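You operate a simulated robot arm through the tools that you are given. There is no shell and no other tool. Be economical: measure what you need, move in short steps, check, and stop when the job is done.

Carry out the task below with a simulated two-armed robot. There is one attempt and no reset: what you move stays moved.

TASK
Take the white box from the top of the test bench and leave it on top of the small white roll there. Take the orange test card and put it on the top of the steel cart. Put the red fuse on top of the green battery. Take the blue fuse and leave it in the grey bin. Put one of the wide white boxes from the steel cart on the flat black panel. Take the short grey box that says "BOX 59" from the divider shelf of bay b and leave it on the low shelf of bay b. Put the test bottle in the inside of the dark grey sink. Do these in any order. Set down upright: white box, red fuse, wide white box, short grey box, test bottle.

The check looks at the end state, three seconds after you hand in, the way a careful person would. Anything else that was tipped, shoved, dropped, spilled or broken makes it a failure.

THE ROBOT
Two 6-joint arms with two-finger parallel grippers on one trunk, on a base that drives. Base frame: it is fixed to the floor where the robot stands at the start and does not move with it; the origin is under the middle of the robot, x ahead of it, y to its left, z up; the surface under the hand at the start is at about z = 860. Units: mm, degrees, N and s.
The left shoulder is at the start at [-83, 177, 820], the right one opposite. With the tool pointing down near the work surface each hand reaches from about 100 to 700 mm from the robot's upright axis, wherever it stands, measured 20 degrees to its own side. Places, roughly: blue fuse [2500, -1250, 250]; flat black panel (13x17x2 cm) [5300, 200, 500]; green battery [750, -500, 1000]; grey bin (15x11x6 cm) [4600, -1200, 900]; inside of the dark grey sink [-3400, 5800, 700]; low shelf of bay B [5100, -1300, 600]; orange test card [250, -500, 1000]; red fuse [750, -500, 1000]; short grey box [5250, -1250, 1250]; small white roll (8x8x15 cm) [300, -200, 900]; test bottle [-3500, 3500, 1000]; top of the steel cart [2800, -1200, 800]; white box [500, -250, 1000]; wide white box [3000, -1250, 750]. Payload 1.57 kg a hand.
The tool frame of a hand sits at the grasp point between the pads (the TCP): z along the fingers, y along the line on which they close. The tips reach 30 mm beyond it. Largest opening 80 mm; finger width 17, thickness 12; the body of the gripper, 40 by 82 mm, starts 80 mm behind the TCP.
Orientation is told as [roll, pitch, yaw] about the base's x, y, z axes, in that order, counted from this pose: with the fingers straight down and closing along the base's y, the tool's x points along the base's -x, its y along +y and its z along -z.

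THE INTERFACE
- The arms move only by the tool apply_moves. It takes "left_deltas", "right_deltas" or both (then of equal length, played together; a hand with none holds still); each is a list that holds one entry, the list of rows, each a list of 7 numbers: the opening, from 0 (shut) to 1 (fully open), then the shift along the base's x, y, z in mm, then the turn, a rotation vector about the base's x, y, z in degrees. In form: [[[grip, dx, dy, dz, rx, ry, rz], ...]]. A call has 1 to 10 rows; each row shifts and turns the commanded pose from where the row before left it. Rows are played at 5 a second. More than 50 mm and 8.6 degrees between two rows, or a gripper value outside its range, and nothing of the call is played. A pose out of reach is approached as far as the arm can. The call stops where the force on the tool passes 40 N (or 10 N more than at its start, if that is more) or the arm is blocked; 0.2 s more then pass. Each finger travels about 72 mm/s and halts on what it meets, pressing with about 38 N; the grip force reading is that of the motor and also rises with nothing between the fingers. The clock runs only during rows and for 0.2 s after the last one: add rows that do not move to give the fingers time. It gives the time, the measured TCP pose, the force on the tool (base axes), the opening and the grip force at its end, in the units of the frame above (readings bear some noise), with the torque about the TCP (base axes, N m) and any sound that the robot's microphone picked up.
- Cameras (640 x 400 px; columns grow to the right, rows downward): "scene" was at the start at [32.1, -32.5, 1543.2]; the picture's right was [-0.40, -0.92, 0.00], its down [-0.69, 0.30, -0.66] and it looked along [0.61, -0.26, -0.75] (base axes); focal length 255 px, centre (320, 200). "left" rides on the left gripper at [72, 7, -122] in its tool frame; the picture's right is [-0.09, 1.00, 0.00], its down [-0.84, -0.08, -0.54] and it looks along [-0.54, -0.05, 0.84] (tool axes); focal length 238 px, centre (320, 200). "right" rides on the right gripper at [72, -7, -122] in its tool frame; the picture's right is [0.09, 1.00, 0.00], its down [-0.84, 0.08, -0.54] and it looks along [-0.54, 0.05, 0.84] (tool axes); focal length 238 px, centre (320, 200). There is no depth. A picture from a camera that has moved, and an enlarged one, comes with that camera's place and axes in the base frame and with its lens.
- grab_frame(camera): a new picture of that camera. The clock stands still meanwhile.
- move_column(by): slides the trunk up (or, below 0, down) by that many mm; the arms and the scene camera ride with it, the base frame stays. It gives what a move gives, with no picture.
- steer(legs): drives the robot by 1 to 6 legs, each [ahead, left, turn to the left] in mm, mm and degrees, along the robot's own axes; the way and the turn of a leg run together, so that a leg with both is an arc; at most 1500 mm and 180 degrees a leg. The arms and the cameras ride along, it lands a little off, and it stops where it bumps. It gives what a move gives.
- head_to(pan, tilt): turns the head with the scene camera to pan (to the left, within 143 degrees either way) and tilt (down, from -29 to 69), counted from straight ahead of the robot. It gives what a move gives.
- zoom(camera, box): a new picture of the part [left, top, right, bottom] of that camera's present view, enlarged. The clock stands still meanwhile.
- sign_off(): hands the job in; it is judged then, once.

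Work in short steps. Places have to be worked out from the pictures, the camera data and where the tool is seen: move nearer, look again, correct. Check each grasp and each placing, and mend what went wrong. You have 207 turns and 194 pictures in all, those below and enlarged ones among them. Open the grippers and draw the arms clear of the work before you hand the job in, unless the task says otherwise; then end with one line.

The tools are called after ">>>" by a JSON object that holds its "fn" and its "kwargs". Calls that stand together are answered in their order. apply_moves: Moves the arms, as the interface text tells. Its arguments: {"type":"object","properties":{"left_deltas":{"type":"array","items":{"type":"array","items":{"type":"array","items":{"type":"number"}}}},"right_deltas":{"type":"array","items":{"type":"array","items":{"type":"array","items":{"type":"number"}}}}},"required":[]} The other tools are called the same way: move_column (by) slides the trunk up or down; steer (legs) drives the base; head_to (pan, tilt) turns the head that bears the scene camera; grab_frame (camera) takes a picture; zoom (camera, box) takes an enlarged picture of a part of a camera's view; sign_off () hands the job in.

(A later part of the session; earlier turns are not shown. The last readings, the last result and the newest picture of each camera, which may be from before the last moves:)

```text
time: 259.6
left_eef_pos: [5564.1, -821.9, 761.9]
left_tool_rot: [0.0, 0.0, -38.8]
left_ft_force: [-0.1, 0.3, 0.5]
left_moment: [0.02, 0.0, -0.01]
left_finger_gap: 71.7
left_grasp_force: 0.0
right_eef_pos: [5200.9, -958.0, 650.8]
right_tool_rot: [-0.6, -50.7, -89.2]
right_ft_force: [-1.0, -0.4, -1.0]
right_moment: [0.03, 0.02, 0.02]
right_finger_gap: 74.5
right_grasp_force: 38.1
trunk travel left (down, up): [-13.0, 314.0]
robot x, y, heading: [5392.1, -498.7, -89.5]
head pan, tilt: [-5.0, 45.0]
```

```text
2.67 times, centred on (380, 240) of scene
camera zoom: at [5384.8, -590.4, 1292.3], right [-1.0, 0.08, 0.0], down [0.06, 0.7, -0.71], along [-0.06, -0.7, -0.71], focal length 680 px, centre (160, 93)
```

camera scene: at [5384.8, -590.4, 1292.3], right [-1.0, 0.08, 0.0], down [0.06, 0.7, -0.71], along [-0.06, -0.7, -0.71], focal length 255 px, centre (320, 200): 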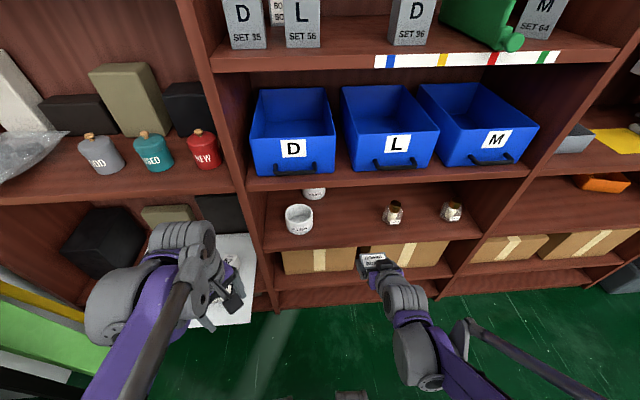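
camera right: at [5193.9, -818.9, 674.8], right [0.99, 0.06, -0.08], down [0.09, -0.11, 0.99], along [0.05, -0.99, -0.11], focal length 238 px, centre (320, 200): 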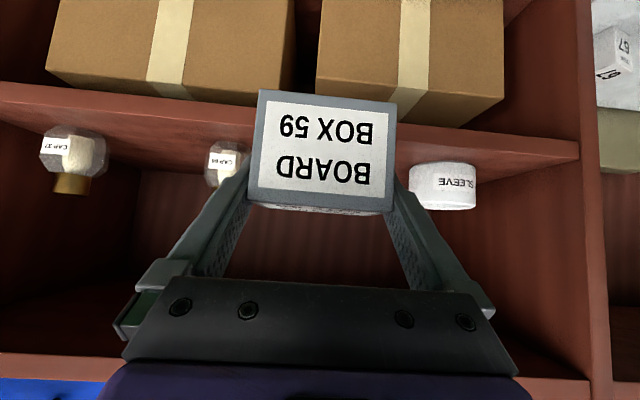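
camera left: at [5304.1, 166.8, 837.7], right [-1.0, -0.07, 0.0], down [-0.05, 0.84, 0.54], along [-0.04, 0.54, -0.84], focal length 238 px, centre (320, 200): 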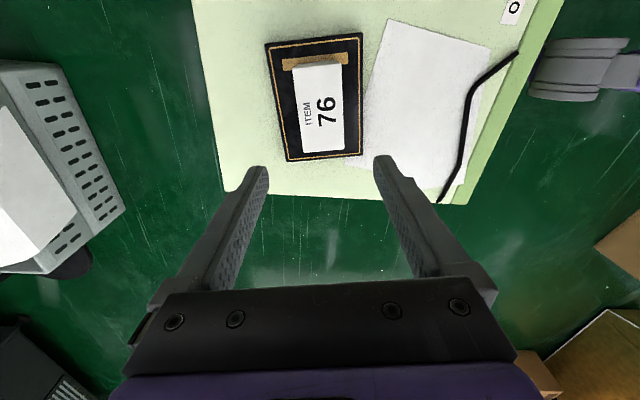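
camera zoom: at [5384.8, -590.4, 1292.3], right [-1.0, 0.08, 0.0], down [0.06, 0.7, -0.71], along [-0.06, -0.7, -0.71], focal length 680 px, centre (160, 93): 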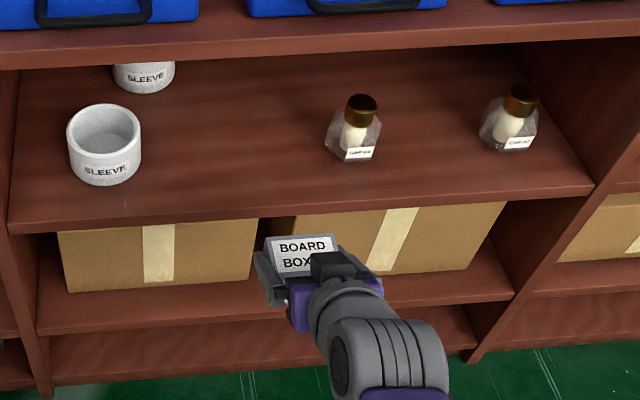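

The shelf surface is at z≈566, so the box clears it by ~40 mm. I'll insert to y≈-1175.

>>> {"fn": "apply_moves", "kwargs": {"right_deltas": [[[0.7, 0, -43, 0, 0, 0, 0], [0.7, 0, -43, 0, 0, 0, 0], [0.7, 0, -43, 0, 0, 0, 0], [0.7, 0, -44, 0, 0, 0, 0], [0.7, 0, -44, 0, 0, 0, 0], [0.7, 0, 0, -20, 0, 0, 0], [0.7, 0, 0, 0, 0, 0, 0]]]}}

>>> {"fn": "zoom", "kwargs": {"camera": "scene", "box": [260, 170, 500, 310]}}

>>> {"fn": "grab_frame", "kwargs": {"camera": "right"}}

```text
time: 261.2
left_eef_pos: [5563.3, -823.2, 761.7]
left_tool_rot: [0.0, 0.1, -38.9]
left_ft_force: [-0.3, -0.2, -0.4]
left_moment: [0.04, -0.01, -0.01]
left_finger_gap: 72.1
left_grasp_force: 0.1
right_eef_pos: [5203.8, -1176.3, 634.9]
right_tool_rot: [-0.6, -50.8, -89.2]
right_ft_force: [-0.1, 0.2, -1.2]
right_moment: [0.02, 0.01, 0.01]
right_finger_gap: 74.7
right_grasp_force: 38.3
trunk travel left (down, up): [-13.0, 314.0]
robot x, y, heading: [5389.4, -500.7, -89.8]
head pan, tilt: [-5.0, 45.0]
```

```text
2.67 times, centred on (380, 240) of scene
camera zoom: at [5384.8, -590.5, 1292.3], right [-1.0, 0.08, 0.0], down [0.06, 0.7, -0.71], along [-0.06, -0.7, -0.71], focal length 680 px, centre (160, 93)
```

zoom: 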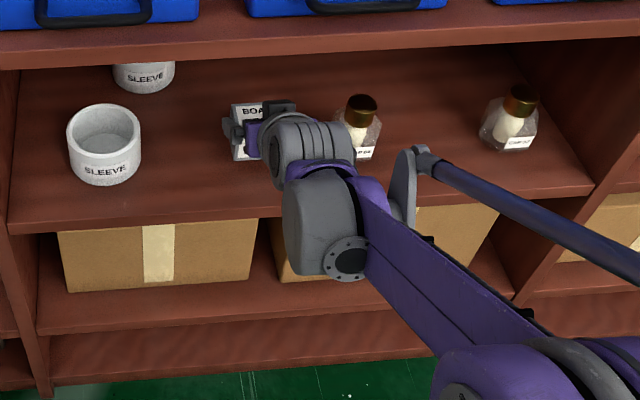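

```text
75 pictures are left
camera right: at [5196.3, -1036.8, 657.2], right [0.99, 0.06, -0.08], down [0.08, -0.11, 0.99], along [0.05, -0.99, -0.11], focal length 238 px, centre (320, 200)
```

right: 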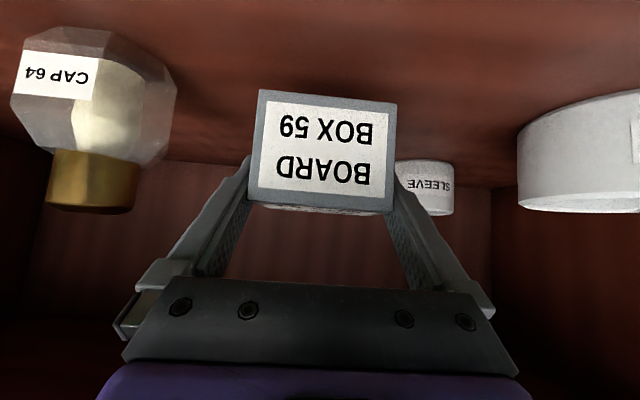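

Clear of the neighbours. I'll lower in small steps until contact.

>>> {"fn": "apply_moves", "kwargs": {"right_deltas": [[[0.7, 0, 0, -8, 0, 0, 0], [0.7, 0, 0, -6, 0, 0, 0], [0.7, 0, 0, -4, 0, 0, 0], [0.7, 0, 0, -3, 0, 0, 0], [0.7, 0, 0, -3, 0, 0, 0], [0.7, 0, 0, 0, 0, 0, 0]]]}}

```text
time: 262.6
left_eef_pos: [5563.4, -822.8, 762.0]
left_tool_rot: [0.0, 0.1, -38.9]
left_ft_force: [-0.6, 0.4, 0.1]
left_moment: [0.01, -0.02, -0.03]
left_finger_gap: 71.9
left_grasp_force: 0.0
right_eef_pos: [5200.5, -1176.8, 609.3]
right_tool_rot: [-0.5, -50.9, -89.2]
right_ft_force: [-0.4, -0.3, 0.0]
right_moment: [-0.04, -0.06, 0.0]
right_finger_gap: 74.8
right_grasp_force: 38.1
trunk travel left (down, up): [-13.0, 314.0]
robot x, y, heading: [5388.8, -498.7, -89.5]
head pan, tilt: [-5.0, 45.0]
```

>>> {"fn": "apply_moves", "kwargs": {"right_deltas": [[[0.7, 0, 0, -3, 0, 0, 0], [0.7, 0, 0, -3, 0, 0, 0], [0.7, 0, 0, -2, 0, 0, 0], [0.7, 0, 0, -2, 0, 0, 0], [0.7, 0, 0, 0, 0, 0, 0]]]}}

```text
time: 263.2
left_eef_pos: [5564.4, -820.7, 762.4]
left_tool_rot: [-0.1, 0.0, -38.9]
left_ft_force: [0.2, 0.2, 0.1]
left_moment: [-0.02, -0.02, 0.01]
left_finger_gap: 71.7
left_grasp_force: 0.1
right_eef_pos: [5200.6, -1177.2, 607.9]
right_tool_rot: [-0.7, -51.4, -89.4]
right_ft_force: [0.6, 5.7, 20.7]
right_moment: [0.76, -0.15, -0.01]
right_finger_gap: 74.7
right_grasp_force: 38.4
trunk travel left (down, up): [-13.0, 314.0]
robot x, y, heading: [5390.9, -499.4, -89.7]
head pan, tilt: [-5.0, 45.0]
stopped in row 3 (right hand): the force on the tool passed its limit at 44 N (the readings are from after the stop); the commanded pose is now the measured one
```

Contact on the shelf. I'll ease up, open fully and retreat straight out.

>>> {"fn": "apply_moves", "kwargs": {"right_deltas": [[[0.7, 0, 0, 1, 0, 0, 0], [0.95, 0, 0, 0, 0, 0, 0], [1, 0, 0, 0, 0, 0, 0], [1, 0, 0, 0, 0, 0, 0], [1, 0, 10, 0, 0, 0, 0], [1, 0, 15, 0, 0, 0, 0], [1, 0, 25, 0, 0, 0, 0], [1, 0, 40, 0, 0, 0, 0], [1, 0, 0, 0, 0, 0, 0]]]}}

>>> {"fn": "grab_frame", "kwargs": {"camera": "right"}}

```text
time: 265.2
left_eef_pos: [5562.8, -822.2, 760.5]
left_tool_rot: [0.0, 0.0, -38.9]
left_ft_force: [0.0, 0.0, -0.8]
left_moment: [0.02, 0.0, -0.01]
left_finger_gap: 72.2
left_grasp_force: 0.0
right_eef_pos: [5199.0, -1088.6, 605.5]
right_tool_rot: [-0.7, -51.2, -89.2]
right_ft_force: [0.8, -0.1, 0.0]
right_moment: [-0.01, -0.05, -0.02]
right_finger_gap: 80.0
right_grasp_force: 0.1
trunk travel left (down, up): [-13.0, 314.0]
robot x, y, heading: [5390.0, -500.6, -89.4]
head pan, tilt: [-5.0, 45.0]
```

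```text
74 pictures are left
camera right: at [5194.4, -948.7, 627.9], right [0.99, 0.06, -0.08], down [0.09, -0.1, 0.99], along [0.05, -0.99, -0.11], focal length 238 px, centre (320, 200)
```

right: 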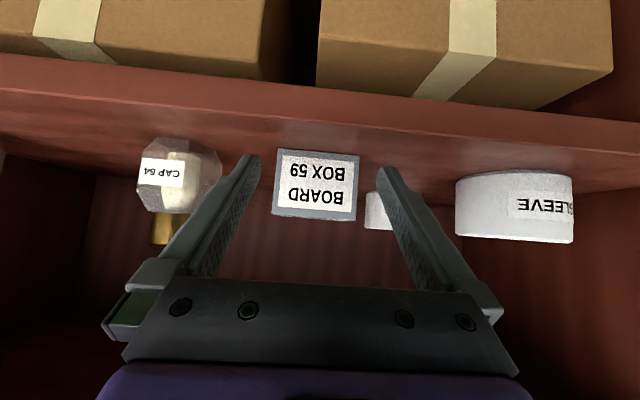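

BOX 59 stands upright on the low shelf. I'll retract the right hand, return it to vertical, and raise the trunk before the long drive.

>>> {"fn": "apply_moves", "kwargs": {"right_deltas": [[[1, 0, 45, 0, 0, 0, 0], [1, 0, 45, 0, 0, 0, 0], [1, 0, 45, 10, 0, 0, 0], [1, 0, 40, 20, 8, 0, 0], [1, 0, 20, 30, 8, 0, 0], [1, 0, 0, 30, 8, 0, 0], [1, 0, 0, 30, 8, 0, 0], [1, 0, 0, 30, 8, 0, 0], [1, 0, 0, 30, 8, 0, 0], [1, 0, 0, 0, 0, 0, 0]]]}}

>>> {"fn": "move_column", "kwargs": {"by": 250}}

>>> {"fn": "steer", "kwargs": {"legs": [[60, 0, 0], [0, 0, -90.5], [1300, 0, 0], [1400, 0, 0], [1100, 0, 0]]}}

>>> {"fn": "grab_frame", "kwargs": {"camera": "scene"}}

```text
time: 267.4
left_eef_pos: [5562.6, -822.3, 760.9]
left_tool_rot: [0.0, 0.0, -38.9]
left_ft_force: [0.1, -0.7, -0.6]
left_moment: [0.0, 0.04, 0.04]
left_finger_gap: 72.0
left_grasp_force: 0.1
right_eef_pos: [5200.2, -891.6, 788.9]
right_tool_rot: [-0.3, -3.1, -89.5]
right_ft_force: [0.1, 0.0, -0.6]
right_moment: [-0.06, 0.03, 0.02]
right_finger_gap: 80.0
right_grasp_force: 0.1
trunk travel left (down, up): [-13.0, 314.0]
robot x, y, heading: [5390.1, -497.2, -89.6]
head pan, tilt: [-5.0, 45.0]
```

```text
time: 270.0
left_eef_pos: [5562.8, -820.9, 1011.9]
left_tool_rot: [0.1, -0.1, -38.9]
left_ft_force: [-0.6, 0.8, 0.3]
left_moment: [0.01, 0.01, 0.02]
left_finger_gap: 71.8
left_grasp_force: 0.1
right_eef_pos: [5201.5, -893.1, 1037.1]
right_tool_rot: [-0.3, -3.2, -89.5]
right_ft_force: [0.3, 0.8, 0.3]
right_moment: [-0.02, -0.01, -0.01]
right_finger_gap: 80.2
right_grasp_force: 0.1
trunk travel left (down, up): [-263.0, 64.0]
robot x, y, heading: [5389.2, -500.1, -89.7]
head pan, tilt: [-5.0, 45.0]
```

```text
time: 288.9
left_eef_pos: [2224.8, -891.7, 1010.3]
left_tool_rot: [0.2, 0.2, -125.2]
left_ft_force: [-1.1, 0.1, -0.3]
left_moment: [-0.03, -0.06, 0.01]
left_finger_gap: 72.1
left_grasp_force: 0.2
right_eef_pos: [2130.4, -535.5, 1036.5]
right_tool_rot: [-0.1, -2.9, -175.9]
right_ft_force: [-0.9, 0.3, -0.3]
right_moment: [-0.01, -0.07, 0.03]
right_finger_gap: 79.8
right_grasp_force: 0.1
trunk travel left (down, up): [-263.0, 64.0]
robot x, y, heading: [2540.9, -700.1, -175.8]
head pan, tilt: [-5.0, 45.0]
stopped in leg 5: the robot was blocked; the commanded pose is now the measured one
```

```text
73 pictures are left
camera scene: at [2493.7, -696.6, 1548.1], right [0.02, 1.0, 0.0], down [0.71, -0.01, -0.7], along [-0.7, 0.01, -0.71], focal length 255 px, centre (320, 200)
```

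scene: 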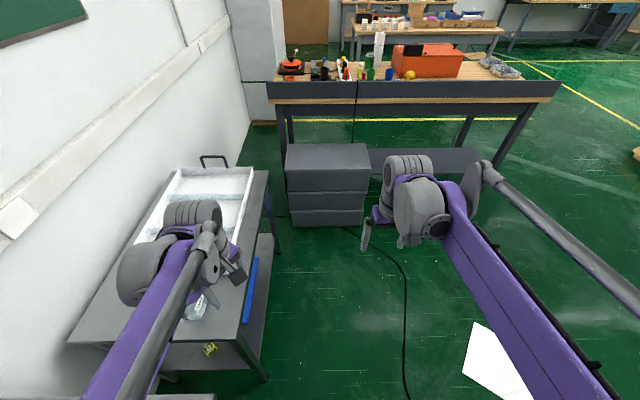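

The heading drifted and the base bumped something near the carts. I'll inspect before moving.

>>> {"fn": "zoom", "kwargs": {"camera": "scene", "box": [80, 150, 320, 400]}}

>>> {"fn": "head_to", "kwargs": {"pan": 75, "tilt": 50}}

>>> {"fn": "grab_frame", "kwargs": {"camera": "scene"}}

```text
1.60 times, centred on (200, 275) of scene
camera zoom: at [2493.7, -696.6, 1548.1], right [0.02, 1.0, 0.0], down [0.71, -0.01, -0.7], along [-0.7, 0.01, -0.71], focal length 408 px, centre (512, 80)
```

zoom: 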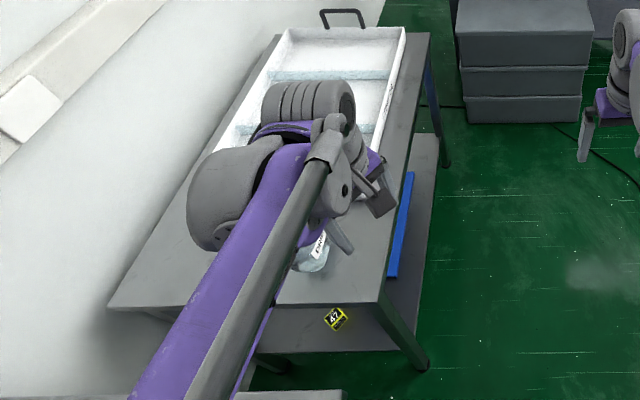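

```text
time: 290.5
left_eef_pos: [2230.4, -891.7, 1011.9]
left_tool_rot: [0.0, 0.0, -125.1]
left_ft_force: [-0.3, 0.2, 0.3]
left_moment: [0.0, 0.01, -0.03]
left_finger_gap: 72.2
left_grasp_force: 0.0
right_eef_pos: [2134.9, -534.2, 1037.1]
right_tool_rot: [-0.2, -3.1, -175.8]
right_ft_force: [-0.9, -0.3, -0.6]
right_moment: [0.02, -0.01, 0.02]
right_finger_gap: 79.8
right_grasp_force: 0.1
trunk travel left (down, up): [-263.0, 64.0]
robot x, y, heading: [2539.4, -700.7, -176.0]
head pan, tilt: [75.0, 50.0]
```

```text
71 pictures are left
camera scene: at [2567.1, -773.1, 1541.3], right [-0.98, 0.19, 0.0], down [0.15, 0.75, -0.64], along [-0.12, -0.63, -0.77], focal length 255 px, centre (320, 200)
```

scene: 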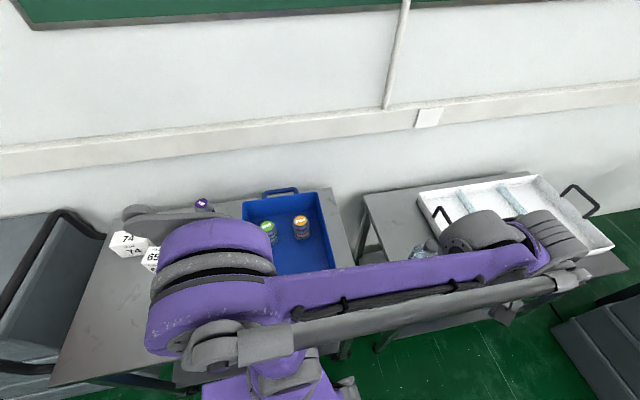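

I'll strafe away from the carts (to +y) and look at them to verify nothing moved.

>>> {"fn": "steer", "kwargs": {"legs": [[0, -300, 0]]}}

>>> {"fn": "head_to", "kwargs": {"pan": 110, "tilt": 40}}

>>> {"fn": "grab_frame", "kwargs": {"camera": "scene"}}

```text
time: 293.6
left_eef_pos: [2208.8, -598.4, 1011.3]
left_tool_rot: [-0.1, 0.0, -125.2]
left_ft_force: [0.6, 0.4, -0.4]
left_moment: [0.01, -0.02, 0.02]
left_finger_gap: 72.2
left_grasp_force: 0.1
right_eef_pos: [2115.7, -242.3, 1036.8]
right_tool_rot: [-0.2, -3.1, -176.0]
right_ft_force: [-0.3, -0.1, 0.4]
right_moment: [0.01, -0.01, 0.0]
right_finger_gap: 80.1
right_grasp_force: 0.1
trunk travel left (down, up): [-263.0, 64.0]
robot x, y, heading: [2518.2, -404.5, -175.9]
head pan, tilt: [75.0, 50.0]
```

```text
time: 294.6
left_eef_pos: [2209.5, -599.1, 1012.5]
left_tool_rot: [0.0, 0.0, -125.4]
left_ft_force: [-0.2, 0.4, -0.5]
left_moment: [-0.01, 0.02, -0.02]
left_finger_gap: 72.0
left_grasp_force: 0.3
right_eef_pos: [2115.4, -242.2, 1036.4]
right_tool_rot: [-0.2, -3.2, -176.0]
right_ft_force: [0.1, -0.6, -0.5]
right_moment: [0.0, -0.03, 0.01]
right_finger_gap: 79.8
right_grasp_force: 0.0
trunk travel left (down, up): [-263.0, 64.0]
robot x, y, heading: [2521.6, -406.2, -176.1]
head pan, tilt: [110.0, 40.0]
```

```text
70 pictures are left
camera scene: at [2595.6, -482.7, 1555.4], right [-0.91, -0.41, 0.0], down [-0.26, 0.59, -0.77], along [0.31, -0.7, -0.64], focal length 255 px, centre (320, 200)
```

scene: 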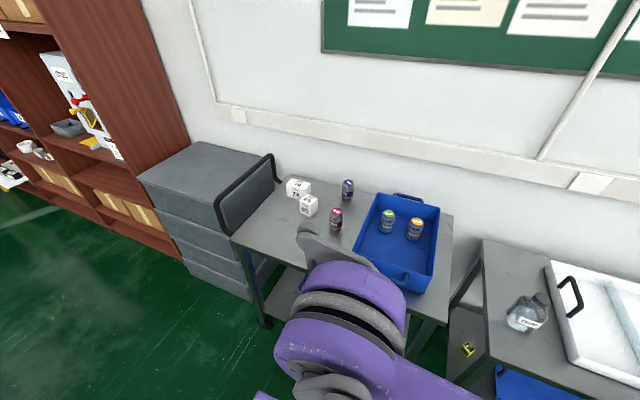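

The card is hidden by the shoulder. I'll turn to face the cart for a proper check.

>>> {"fn": "steer", "kwargs": {"legs": [[0, 0, 86]]}}

>>> {"fn": "head_to", "kwargs": {"pan": 10, "tilt": 45}}

>>> {"fn": "grab_frame", "kwargs": {"camera": "scene"}}

```text
time: 298.6
left_eef_pos: [2678.2, -736.3, 1011.3]
left_tool_rot: [0.0, 0.0, -41.3]
left_ft_force: [0.0, 0.0, -0.3]
left_moment: [-0.01, -0.03, 0.02]
left_finger_gap: 71.7
left_grasp_force: 0.0
right_eef_pos: [2313.2, -791.4, 1037.5]
right_tool_rot: [-0.1, -3.2, -92.0]
right_ft_force: [0.7, -0.3, 0.0]
right_moment: [0.0, -0.02, -0.01]
right_finger_gap: 80.2
right_grasp_force: 0.0
trunk travel left (down, up): [-263.0, 64.0]
robot x, y, heading: [2522.6, -406.7, -91.8]
head pan, tilt: [110.0, 40.0]
```

```text
time: 300.4
left_eef_pos: [2678.6, -734.8, 1011.0]
left_tool_rot: [0.0, 0.0, -41.4]
left_ft_force: [-0.4, -0.1, -0.4]
left_moment: [-0.01, -0.01, 0.03]
left_finger_gap: 72.1
left_grasp_force: 0.0
right_eef_pos: [2312.5, -791.3, 1037.6]
right_tool_rot: [-0.2, -3.2, -91.9]
right_ft_force: [-0.5, -0.5, 0.3]
right_moment: [-0.05, 0.01, 0.01]
right_finger_gap: 79.8
right_grasp_force: 0.1
trunk travel left (down, up): [-263.0, 64.0]
robot x, y, heading: [2519.2, -407.2, -92.2]
head pan, tilt: [10.0, 45.0]
```

```text
69 pictures are left
camera scene: at [2533.3, -447.6, 1548.2], right [-0.99, -0.14, 0.0], down [-0.1, 0.7, -0.71], along [0.1, -0.7, -0.71], focal length 255 px, centre (320, 200)
```

scene: 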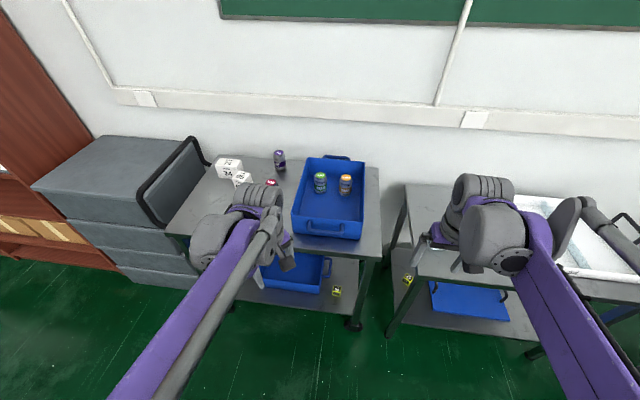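

I'll use the left camera to see the card area.

>>> {"fn": "grab_frame", "kwargs": {"camera": "left"}}

```text
68 pictures are left
camera left: at [2629.3, -681.4, 1133.5], right [0.73, 0.69, 0.0], down [0.58, -0.61, 0.54], along [0.37, -0.39, -0.84], focal length 238 px, centre (320, 200)
```

left: 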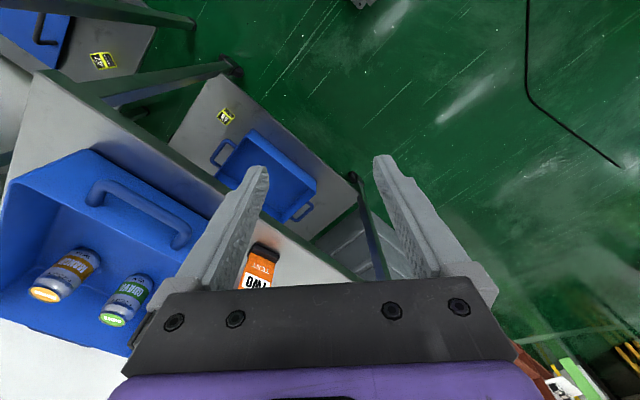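

The card still stands where I left it and the cart hasn't shifted. I'll check the clear bottle on the neighbouring table with the right camera.

>>> {"fn": "grab_frame", "kwargs": {"camera": "right"}}

```text
67 pictures are left
camera right: at [2310.6, -712.7, 1156.5], right [1.0, 0.06, -0.01], down [0.05, -0.81, 0.59], along [0.03, -0.59, -0.81], focal length 238 px, centre (320, 200)
```

right: 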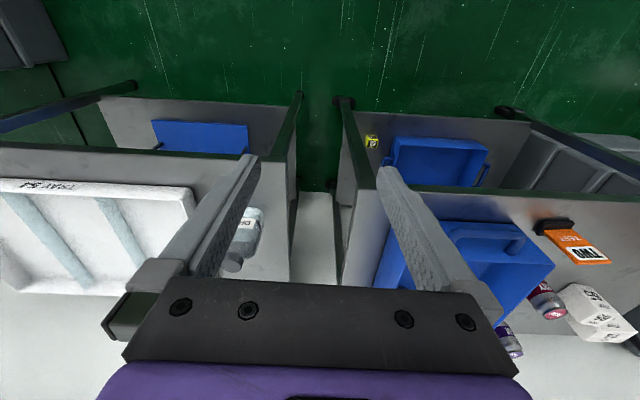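

All upright. I'll turn toward −x and check the heading before driving on.

>>> {"fn": "steer", "kwargs": {"legs": [[0, 0, -88]]}}

```text
time: 304.5
left_eef_pos: [2200.9, -583.9, 1010.7]
left_tool_rot: [0.0, 0.0, -128.2]
left_ft_force: [0.5, -0.5, 0.1]
left_moment: [-0.01, -0.01, -0.02]
left_finger_gap: 72.1
left_grasp_force: 0.0
right_eef_pos: [2123.3, -221.3, 1036.8]
right_tool_rot: [-0.2, -3.1, -178.8]
right_ft_force: [0.7, 0.2, 0.0]
right_moment: [-0.01, -0.01, 0.0]
right_finger_gap: 79.9
right_grasp_force: 0.0
trunk travel left (down, up): [-263.0, 64.0]
robot x, y, heading: [2522.8, -406.7, -178.9]
head pan, tilt: [10.0, 45.0]
```

I'll proceed in legs: past the carts, clear of the drawer stack, then along the bench's back and around its end.

>>> {"fn": "steer", "kwargs": {"legs": [[950, 0, -1], [0, -750, 0], [230, 0, 0], [0, -1000, 0]]}}

>>> {"fn": "head_to", "kwargs": {"pan": 0, "tilt": 20}}

>>> {"fn": "grab_frame", "kwargs": {"camera": "scene"}}

```text
time: 325.9
left_eef_pos: [969.5, 1107.0, 1011.0]
left_tool_rot: [0.0, 0.0, -127.5]
left_ft_force: [1.5, -0.9, 0.4]
left_moment: [0.01, 0.0, -0.01]
left_finger_gap: 72.1
left_grasp_force: 0.0
right_eef_pos: [887.7, 1467.5, 1037.0]
right_tool_rot: [-0.1, -3.2, -178.1]
right_ft_force: [0.1, 0.2, 0.1]
right_moment: [-0.01, 0.04, -0.02]
right_finger_gap: 79.9
right_grasp_force: 0.1
trunk travel left (down, up): [-263.0, 64.0]
robot x, y, heading: [1288.7, 1284.4, -178.0]
head pan, tilt: [10.0, 45.0]
```

```text
time: 326.8
left_eef_pos: [968.7, 1107.5, 1011.6]
left_tool_rot: [0.0, 0.0, -127.5]
left_ft_force: [0.0, 0.1, -0.2]
left_moment: [-0.02, 0.01, 0.02]
left_finger_gap: 72.3
left_grasp_force: 0.1
right_eef_pos: [888.2, 1467.4, 1037.3]
right_tool_rot: [-0.3, -3.2, -178.1]
right_ft_force: [0.7, -0.5, -1.0]
right_moment: [0.02, -0.01, 0.02]
right_finger_gap: 80.1
right_grasp_force: 0.1
trunk travel left (down, up): [-263.0, 64.0]
robot x, y, heading: [1284.0, 1287.5, -177.9]
head pan, tilt: [0.0, 20.0]
```

```text
66 pictures are left
camera scene: at [1235.3, 1284.8, 1586.8], right [-0.03, 1.0, 0.0], down [0.34, 0.01, -0.94], along [-0.94, -0.03, -0.34], focal length 255 px, centre (320, 200)
```

scene: 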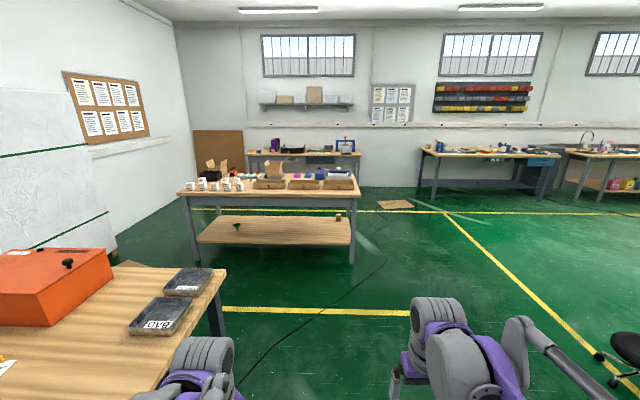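

Clear floor toward the far bench. The bottle's bench is at the left wall, right of centre. I'll drive diagonally to about (-2300,3440).

>>> {"fn": "steer", "kwargs": {"legs": [[1169, -758, 0], [1169, -758, 0], [1169, -758, 0]]}}

>>> {"fn": "grab_frame", "kwargs": {"camera": "scene"}}

```text
time: 347.4
left_eef_pos: [-2538.9, 3448.7, 1010.6]
left_tool_rot: [0.0, -0.1, -130.7]
left_ft_force: [0.2, -0.2, 0.0]
left_moment: [0.0, -0.01, 0.0]
left_finger_gap: 71.9
left_grasp_force: 0.1
right_eef_pos: [-2598.3, 3813.8, 1037.1]
right_tool_rot: [-0.2, -3.2, 178.9]
right_ft_force: [-0.2, -0.4, -0.3]
right_moment: [0.04, -0.01, -0.01]
right_finger_gap: 80.0
right_grasp_force: 0.0
trunk travel left (down, up): [-263.0, 64.0]
robot x, y, heading: [-2214.2, 3611.8, 178.8]
head pan, tilt: [0.0, 20.0]
```

```text
65 pictures are left
camera scene: at [-2263.6, 3612.1, 1586.8], right [0.02, 1.0, 0.0], down [0.34, -0.01, -0.94], along [-0.94, 0.02, -0.34], focal length 255 px, centre (320, 200)
```

scene: 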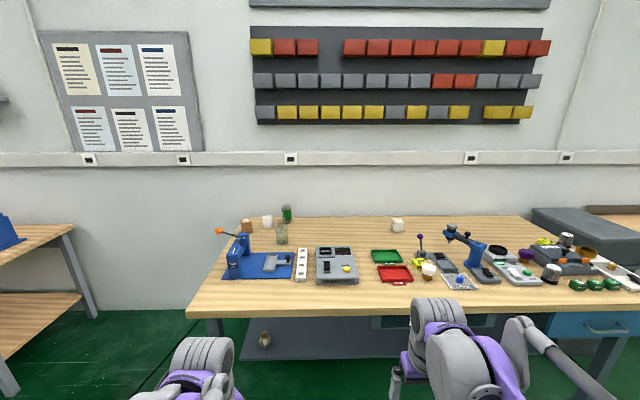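

>>> {"fn": "zoom", "kwargs": {"camera": "scene", "box": [200, 190, 440, 320]}}

>>> {"fn": "zoom", "kwargs": {"camera": "scene", "box": [400, 190, 640, 320]}}

```text
2.67 times, centred on (320, 255) of scene
camera zoom: at [-2263.6, 3612.1, 1586.8], right [0.02, 1.0, 0.0], down [0.34, -0.01, -0.94], along [-0.94, 0.02, -0.34], focal length 680 px, centre (320, 53)
```

zoom: 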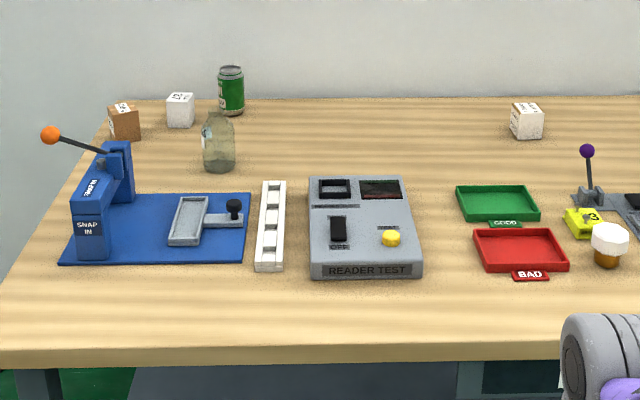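

```text
2.67 times, centred on (520, 255) of scene
camera zoom: at [-2263.6, 3612.1, 1586.8], right [0.02, 1.0, 0.0], down [0.34, -0.01, -0.94], along [-0.94, 0.02, -0.34], focal length 680 px, centre (-213, 53)
```

zoom: 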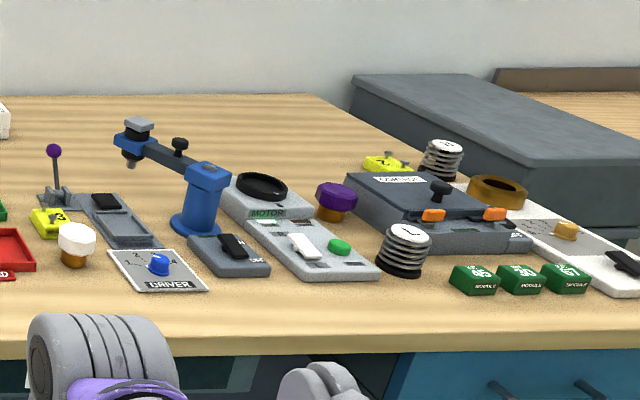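

The test bottle is the greenish translucent one at about (-3536,3426), ~135 mm tall. I'll straighten the left hand's yaw, raise it and tilt it forward ~40° here, then drive closer.

>>> {"fn": "apply_moves", "kwargs": {"left_deltas": [[[1, 0, 0, 20, 0, 0, -8.4], [1, 0, 0, 20, 0, 0, -8.4], [1, 0, 0, 20, 0, 0, -8.4], [1, 0, 0, 20, 0, 0, -8.4], [1, 0, 0, 20, 0, 0, -8.4], [1, 0, 0, 0, 0, 0, -8.4], [1, 0, 0, 0, 0, 8, 0], [1, 0, 0, 0, 0, 8, 0], [1, 0, 0, 0, 0, 8, 0], [1, 0, 0, 0, 0, 8, 0]]]}}

>>> {"fn": "apply_moves", "kwargs": {"left_deltas": [[[1, 0, 0, 0, 0, 8, 0], [1, 0, 0, 0, 0, 0, 0]]]}}

>>> {"fn": "steer", "kwargs": {"legs": [[600, 0, 1.2]]}}

>>> {"fn": "grab_frame", "kwargs": {"camera": "left"}}

>>> {"fn": "grab_frame", "kwargs": {"camera": "scene"}}

```text
time: 349.6
left_eef_pos: [-2538.2, 3448.3, 1111.3]
left_tool_rot: [0.7, -32.1, 178.9]
left_ft_force: [-0.3, 0.1, 0.4]
left_moment: [0.02, 0.01, -0.01]
left_finger_gap: 80.0
left_grasp_force: 0.1
right_eef_pos: [-2599.1, 3814.1, 1037.2]
right_tool_rot: [-0.2, -3.2, 178.9]
right_ft_force: [0.2, 0.0, 0.1]
right_moment: [-0.03, 0.01, 0.01]
right_finger_gap: 79.9
right_grasp_force: 0.0
trunk travel left (down, up): [-263.0, 64.0]
robot x, y, heading: [-2214.0, 3608.0, 178.7]
head pan, tilt: [0.0, 20.0]
```

```text
time: 350.2
left_eef_pos: [-2539.1, 3448.8, 1111.6]
left_tool_rot: [0.9, -40.0, 178.6]
left_ft_force: [0.0, -0.1, 0.9]
left_moment: [-0.04, -0.02, 0.0]
left_finger_gap: 80.1
left_grasp_force: 0.1
right_eef_pos: [-2599.5, 3814.0, 1036.1]
right_tool_rot: [-0.1, -3.1, 178.8]
right_ft_force: [0.2, 0.0, -0.6]
right_moment: [0.01, -0.03, 0.0]
right_finger_gap: 80.1
right_grasp_force: 0.0
trunk travel left (down, up): [-263.0, 64.0]
robot x, y, heading: [-2211.0, 3611.4, 178.8]
head pan, tilt: [0.0, 20.0]
```

```text
time: 353.6
left_eef_pos: [-3139.5, 3445.7, 1111.3]
left_tool_rot: [0.9, -39.9, -179.6]
left_ft_force: [0.4, 0.2, -0.4]
left_moment: [0.0, -0.02, 0.02]
left_finger_gap: 80.0
left_grasp_force: 0.0
right_eef_pos: [-3210.3, 3808.2, 1038.4]
right_tool_rot: [-0.3, -3.2, -179.6]
right_ft_force: [-0.5, 0.5, -0.6]
right_moment: [0.0, 0.05, 0.02]
right_finger_gap: 79.9
right_grasp_force: 0.1
trunk travel left (down, up): [-263.0, 64.0]
robot x, y, heading: [-2817.3, 3617.2, -179.6]
head pan, tilt: [0.0, 20.0]
```

```text
62 pictures are left
camera left: at [-3005.7, 3442.3, 1158.8], right [-0.06, -1.0, 0.07], down [-0.29, 0.08, 0.95], along [-0.95, 0.03, -0.3], focal length 238 px, centre (320, 200)
```

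left: 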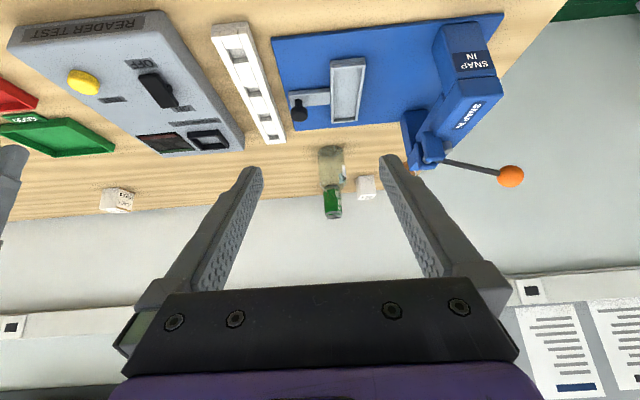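

```text
61 pictures are left
camera scene: at [-2869.1, 3616.0, 1586.8], right [-0.01, 1.0, 0.0], down [0.34, 0.0, -0.94], along [-0.94, 0.0, -0.34], focal length 255 px, centre (320, 200)
```

scene: 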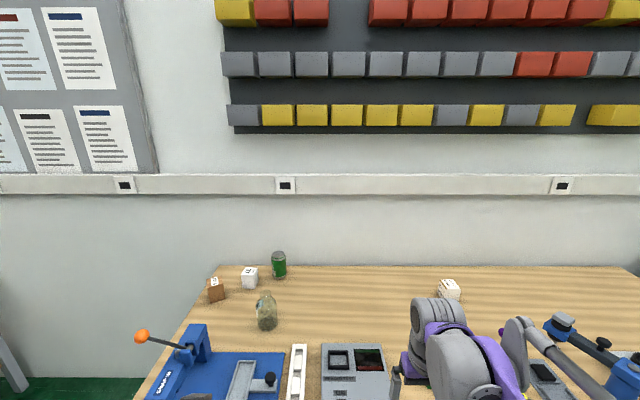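

>>> {"fn": "zoom", "kwargs": {"camera": "scene", "box": [210, 250, 330, 350]}}

>>> {"fn": "zoom", "kwargs": {"camera": "left", "box": [260, 110, 400, 230]}}

```text
4.00 times, centred on (270, 300) of scene
camera zoom: at [-2869.1, 3616.0, 1586.8], right [-0.01, 1.0, 0.0], down [0.34, 0.0, -0.94], along [-0.94, 0.0, -0.34], focal length 1020 px, centre (520, -200)
```

zoom: 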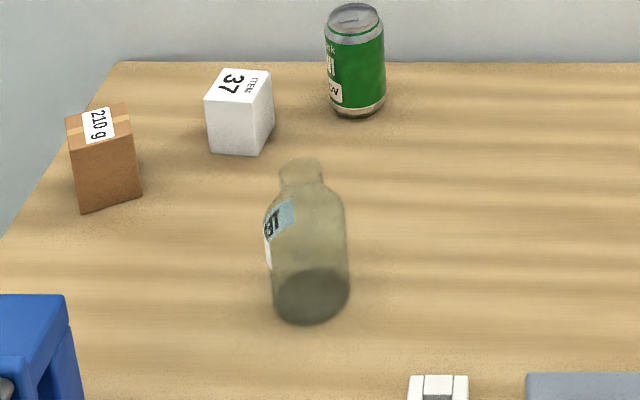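

```text
3.33 times, centred on (330, 170) of left
camera zoom: at [-3005.7, 3442.3, 1158.8], right [-0.06, -1.0, 0.07], down [-0.29, 0.08, 0.95], along [-0.95, 0.03, -0.3], focal length 794 px, centre (287, 300)
```

zoom: 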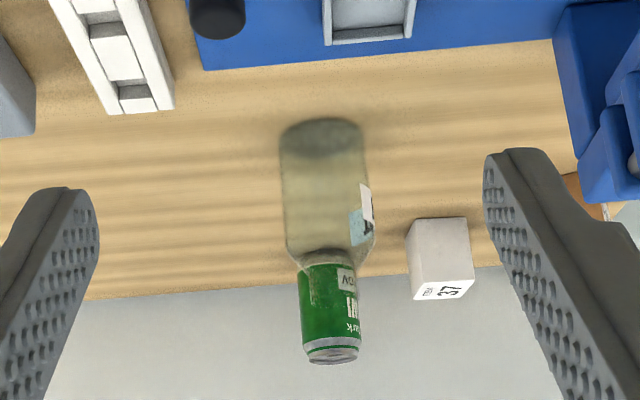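

The bottle is ~66 mm wide and 150 mm tall, centred near (-3555,3426). I'll drive 50 mm closer, then approach with the left hand at mid-body height.

>>> {"fn": "steer", "kwargs": {"legs": [[50, 0, 0]]}}

>>> {"fn": "apply_moves", "kwargs": {"left_deltas": [[[1, -35, -4, -30, 0, 0, 0], [1, -35, -4, -30, 0, 0, 0], [1, -35, -4, -30, 0, 0, 0], [1, -35, -4, -30, 0, 0, 0], [1, -35, -4, -30, 0, 0, 0], [1, -35, 0, -25, 0, 0, 0], [1, -20, 0, 0, 0, 0, 0], [1, 0, 0, 0, 0, 0, 0]]]}}

>>> {"fn": "grab_frame", "kwargs": {"camera": "left"}}

>>> {"fn": "zoom", "kwargs": {"camera": "scene", "box": [180, 240, 340, 360]}}

```text
time: 354.5
left_eef_pos: [-3187.1, 3446.1, 1111.5]
left_tool_rot: [0.9, -39.8, -179.8]
left_ft_force: [-0.4, 0.0, -0.4]
left_moment: [0.03, 0.01, 0.0]
left_finger_gap: 79.9
left_grasp_force: 0.1
right_eef_pos: [-3259.2, 3807.6, 1037.2]
right_tool_rot: [-0.2, -3.2, -179.8]
right_ft_force: [0.6, 0.7, 0.3]
right_moment: [0.0, 0.01, 0.0]
right_finger_gap: 80.1
right_grasp_force: 0.1
trunk travel left (down, up): [-263.0, 64.0]
robot x, y, heading: [-2865.3, 3617.3, -180.2]
head pan, tilt: [0.0, 20.0]
```

```text
time: 356.3
left_eef_pos: [-3416.7, 3422.3, 937.7]
left_tool_rot: [0.9, -40.0, -179.8]
left_ft_force: [-0.7, 0.1, 0.9]
left_moment: [0.0, 0.0, 0.0]
left_finger_gap: 80.1
left_grasp_force: 0.1
right_eef_pos: [-3258.3, 3808.9, 1037.2]
right_tool_rot: [-0.2, -3.1, -179.7]
right_ft_force: [0.2, 0.1, 0.6]
right_moment: [-0.03, 0.03, 0.0]
right_finger_gap: 80.0
right_grasp_force: 0.1
trunk travel left (down, up): [-263.0, 64.0]
robot x, y, heading: [-2868.1, 3615.2, -179.8]
head pan, tilt: [0.0, 20.0]
```

```text
58 pictures are left
camera left: at [-3282.6, 3419.3, 984.9], right [-0.06, -1.0, 0.07], down [-0.29, 0.08, 0.95], along [-0.95, 0.03, -0.3], focal length 238 px, centre (320, 200)
```

left: 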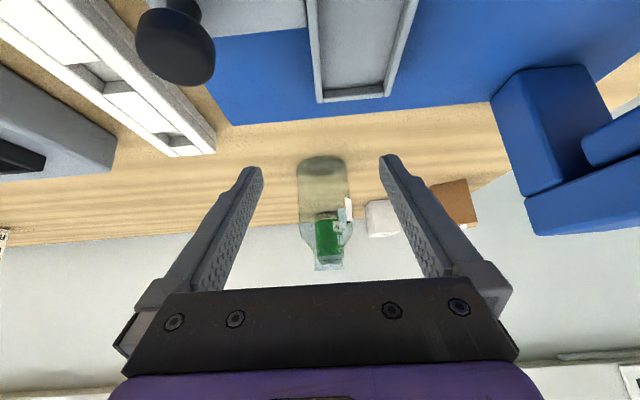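

```text
3.33 times, centred on (260, 300) of scene
camera zoom: at [-2917.4, 3615.9, 1586.8], right [0.0, 1.0, 0.0], down [0.34, 0.0, -0.94], along [-0.94, 0.0, -0.34], focal length 850 px, centre (520, -133)
```

zoom: 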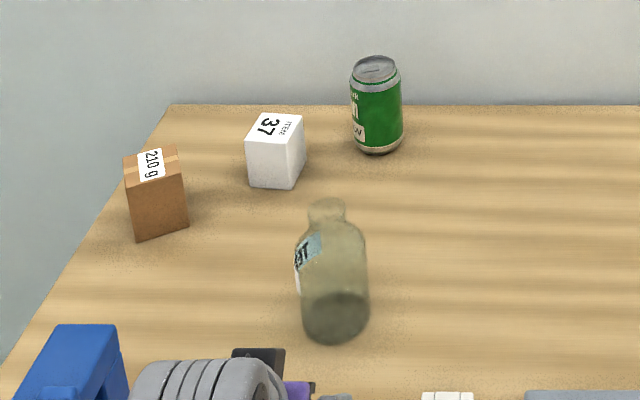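

The bottle is at (-3549,3421), well centred between the fingers. I'll advance 130 mm to straddle it and close.

>>> {"fn": "apply_moves", "kwargs": {"left_deltas": [[[1, -35, -1, -2, 0, 0, 0], [1, -35, 0, -2, 0, 0, 0], [1, -30, 0, -2, 0, 0, 0], [1, -15, 0, 0, 0, 0, 0], [1, -10, 0, 0, 0, 0, 0], [1, 0, 0, 0, 0, 0, 0]]]}}

>>> {"fn": "grab_frame", "kwargs": {"camera": "left"}}

```text
time: 357.7
left_eef_pos: [-3544.3, 3424.4, 928.8]
left_tool_rot: [0.9, -40.0, -179.8]
left_ft_force: [-0.7, 0.1, -0.1]
left_moment: [-0.04, 0.04, -0.01]
left_finger_gap: 79.9
left_grasp_force: 0.0
right_eef_pos: [-3259.4, 3808.7, 1037.7]
right_tool_rot: [-0.2, -3.1, -179.7]
right_ft_force: [-0.3, 0.7, -0.4]
right_moment: [0.02, 0.02, 0.0]
right_finger_gap: 80.0
right_grasp_force: 0.0
trunk travel left (down, up): [-263.0, 64.0]
robot x, y, heading: [-2865.2, 3619.9, -179.8]
head pan, tilt: [0.0, 20.0]
```

```text
56 pictures are left
camera left: at [-3409.8, 3422.2, 976.1], right [-0.06, -1.0, 0.07], down [-0.29, 0.08, 0.95], along [-0.95, 0.03, -0.3], focal length 238 px, centre (320, 200)
```

left: 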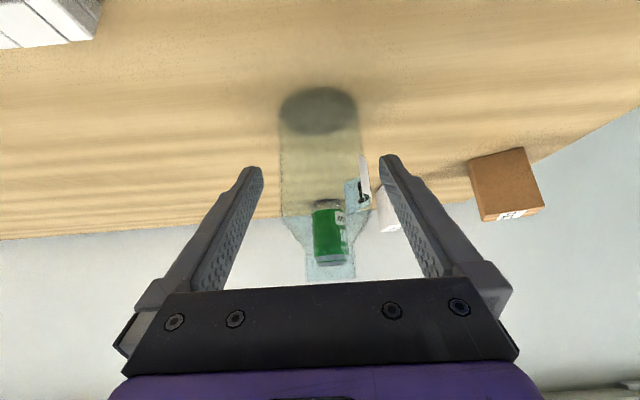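

The bottle centre is ≈-3556. I'll advance 9 mm more and close.

>>> {"fn": "apply_moves", "kwargs": {"left_deltas": [[[1, -9, -1, 0, 0, 0, 0], [1, 0, 0, 0, 0, 0, 0], [0.85, 0, 0, 0, 0, 0, 0], [0.7, 0, 0, 0, 0, 0, 0], [0.6, 0, 0, 0, 0, 0, 0], [0.6, 0, 0, 0, 0, 0, 0]]]}}

>>> {"fn": "grab_frame", "kwargs": {"camera": "left"}}

```text
time: 359.1
left_eef_pos: [-3553.3, 3426.8, 930.8]
left_tool_rot: [0.9, -40.0, -179.8]
left_ft_force: [-0.6, -0.8, 0.1]
left_moment: [-0.02, 0.06, -0.02]
left_finger_gap: 64.3
left_grasp_force: 37.8
right_eef_pos: [-3258.9, 3808.1, 1038.1]
right_tool_rot: [-0.2, -3.2, -179.7]
right_ft_force: [0.3, 0.2, -0.2]
right_moment: [-0.03, 0.02, 0.0]
right_finger_gap: 80.2
right_grasp_force: 0.1
trunk travel left (down, up): [-263.0, 64.0]
robot x, y, heading: [-2866.6, 3618.0, -179.8]
head pan, tilt: [0.0, 20.0]
```

```text
55 pictures are left
camera left: at [-3419.0, 3422.5, 977.2], right [-0.06, -1.0, 0.07], down [-0.29, 0.08, 0.95], along [-0.95, 0.03, -0.3], focal length 238 px, centre (320, 200)
```

left: 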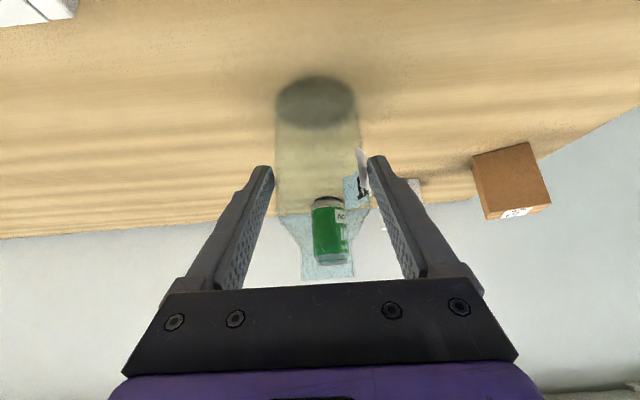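

Gripped at 64.3 mm. I'll lift and pull back over the bench.

>>> {"fn": "apply_moves", "kwargs": {"left_deltas": [[[0.6, 0, 0, 20, 0, 0, 0], [0.6, 0, 0, 35, 0, 0, 0], [0.6, 10, 0, 40, 0, 0, 0], [0.6, 20, 0, 40, 0, 0, 0], [0.6, 30, 0, 30, 0, 0, 0], [0.6, 40, 0, 10, 0, 0, 0], [0.6, 45, 0, 0, 0, 0, 0], [0.6, 45, 0, 0, 0, 0, 0], [0.6, 45, 0, 0, 0, 0, 0], [0.6, 0, 0, 0, 0, 0, 0]]]}}

>>> {"fn": "grab_frame", "kwargs": {"camera": "left"}}

>>> {"fn": "head_to", "kwargs": {"pan": -50, "tilt": 25}}

>>> {"fn": "grab_frame", "kwargs": {"camera": "scene"}}

```text
time: 361.3
left_eef_pos: [-3317.1, 3422.8, 1101.2]
left_tool_rot: [0.9, -39.9, -179.8]
left_ft_force: [-0.9, 0.1, -0.4]
left_moment: [0.01, -0.05, 0.02]
left_finger_gap: 64.1
left_grasp_force: 38.3
right_eef_pos: [-3260.1, 3808.1, 1036.7]
right_tool_rot: [-0.2, -3.1, -179.7]
right_ft_force: [0.1, 0.3, 0.8]
right_moment: [-0.01, -0.02, -0.01]
right_finger_gap: 80.0
right_grasp_force: 0.1
trunk travel left (down, up): [-263.0, 64.0]
robot x, y, heading: [-2865.5, 3617.6, -179.8]
head pan, tilt: [0.0, 20.0]
```

```text
54 pictures are left
camera left: at [-3183.5, 3419.9, 1149.4], right [-0.06, -1.0, 0.07], down [-0.3, 0.08, 0.95], along [-0.95, 0.03, -0.3], focal length 238 px, centre (320, 200)
```

left: 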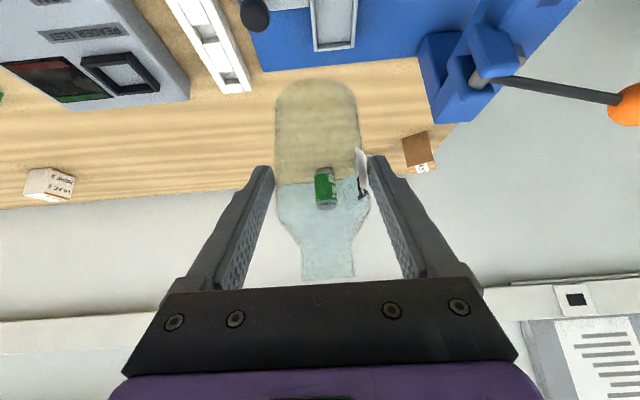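

```text
time: 362.5
left_eef_pos: [-3316.7, 3422.5, 1102.9]
left_tool_rot: [0.9, -39.8, -179.8]
left_ft_force: [-0.1, 0.4, 0.7]
left_moment: [0.0, -0.04, 0.03]
left_finger_gap: 63.7
left_grasp_force: 38.1
right_eef_pos: [-3258.0, 3808.8, 1037.9]
right_tool_rot: [-0.2, -3.2, -179.7]
right_ft_force: [-0.8, 0.9, 0.4]
right_moment: [0.02, 0.01, 0.02]
right_finger_gap: 79.7
right_grasp_force: 0.1
trunk travel left (down, up): [-263.0, 64.0]
robot x, y, heading: [-2868.7, 3615.0, -179.7]
head pan, tilt: [-50.0, 25.0]
```

```text
53 pictures are left
camera scene: at [-2884.2, 3686.5, 1578.7], right [0.76, 0.65, 0.0], down [0.27, -0.32, -0.91], along [-0.59, 0.69, -0.42], focal length 255 px, centre (320, 200)
```

scene: 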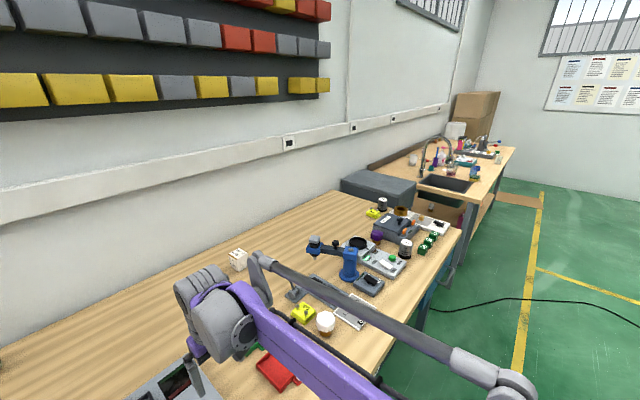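

The bottle is held. I'll back off and strafe along the benches to the sink.

>>> {"fn": "steer", "kwargs": {"legs": [[-350, 0, 0], [0, -1150, 0], [0, -1150, 0]]}}

>>> {"fn": "head_to", "kwargs": {"pan": 0, "tilt": 30}}

>>> {"fn": "grab_frame", "kwargs": {"camera": "scene"}}

```text
time: 385.1
left_eef_pos: [-2978.7, 5772.6, 1101.7]
left_tool_rot: [0.9, -40.1, -179.6]
left_ft_force: [-0.2, 0.0, 0.9]
left_moment: [-0.03, -0.02, -0.02]
left_finger_gap: 48.0
left_grasp_force: 0.1
right_eef_pos: [-2923.3, 6158.2, 1037.3]
right_tool_rot: [-0.3, -3.2, -179.5]
right_ft_force: [-0.5, -0.2, 0.6]
right_moment: [0.0, -0.02, 0.0]
right_finger_gap: 79.8
right_grasp_force: 0.1
trunk travel left (down, up): [-263.0, 64.0]
robot x, y, heading: [-2523.8, 5967.9, -179.5]
head pan, tilt: [-50.0, 25.0]
```

```text
time: 386.3
left_eef_pos: [-2978.1, 5773.2, 1102.4]
left_tool_rot: [0.9, -40.0, -179.6]
left_ft_force: [0.1, 0.0, -0.1]
left_moment: [0.02, -0.02, 0.0]
left_finger_gap: 48.1
left_grasp_force: 0.1
right_eef_pos: [-2921.8, 6158.3, 1037.2]
right_tool_rot: [-0.2, -3.2, -179.5]
right_ft_force: [0.4, -0.6, -0.5]
right_moment: [0.01, 0.0, 0.01]
right_finger_gap: 79.9
right_grasp_force: 0.1
trunk travel left (down, up): [-263.0, 64.0]
robot x, y, heading: [-2526.6, 5968.7, -179.8]
head pan, tilt: [0.0, 30.0]
```

```text
52 pictures are left
camera scene: at [-2578.4, 5966.7, 1570.8], right [-0.01, 1.0, 0.0], down [0.5, 0.0, -0.87], along [-0.87, -0.01, -0.5], focal length 255 px, centre (320, 200)
```

scene: 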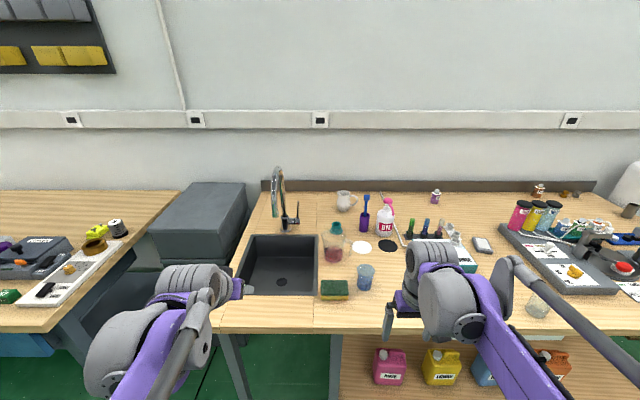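

The gripper reads empty: the bottle slipped during the drive. I need to find it, so I'll look back along the path.

>>> {"fn": "head_to", "kwargs": {"pan": 75, "tilt": 30}}

>>> {"fn": "grab_frame", "kwargs": {"camera": "scene"}}

>>> {"fn": "grab_frame", "kwargs": {"camera": "left"}}

```text
time: 387.8
left_eef_pos: [-2979.0, 5772.7, 1102.9]
left_tool_rot: [1.0, -39.9, -179.6]
left_ft_force: [0.1, -0.4, -0.8]
left_moment: [0.01, -0.03, -0.01]
left_finger_gap: 48.0
left_grasp_force: 0.0
right_eef_pos: [-2923.4, 6158.5, 1037.6]
right_tool_rot: [-0.2, -3.2, -179.5]
right_ft_force: [-0.9, 0.2, 0.6]
right_moment: [0.02, 0.0, 0.01]
right_finger_gap: 79.9
right_grasp_force: 0.0
trunk travel left (down, up): [-263.0, 64.0]
robot x, y, heading: [-2533.4, 5970.3, -179.4]
head pan, tilt: [75.0, 30.0]
```

```text
51 pictures are left
camera scene: at [-2510.8, 5879.8, 1570.8], right [-0.97, 0.25, 0.0], down [0.13, 0.48, -0.87], along [-0.22, -0.84, -0.5], focal length 255 px, centre (320, 200)
```

scene: 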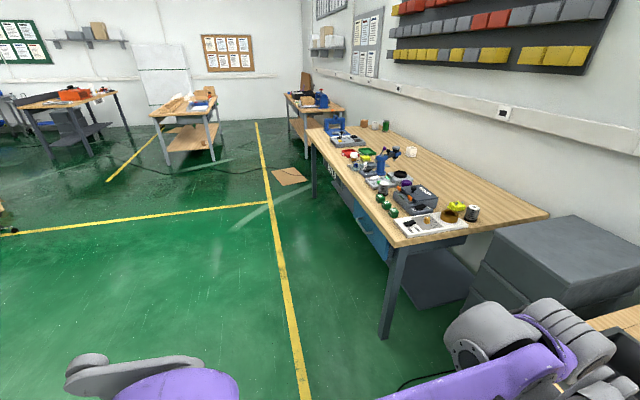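

```text
50 pictures are left
camera left: at [-2845.4, 5769.8, 1149.6], right [-0.05, -1.0, 0.07], down [-0.29, 0.08, 0.95], along [-0.95, 0.03, -0.3], focal length 238 px, centre (320, 200)
```

left: 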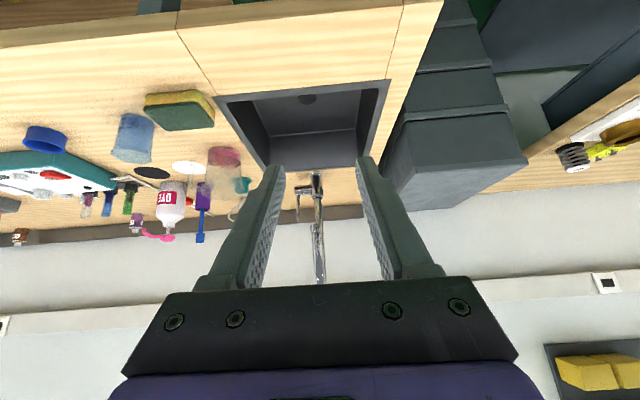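

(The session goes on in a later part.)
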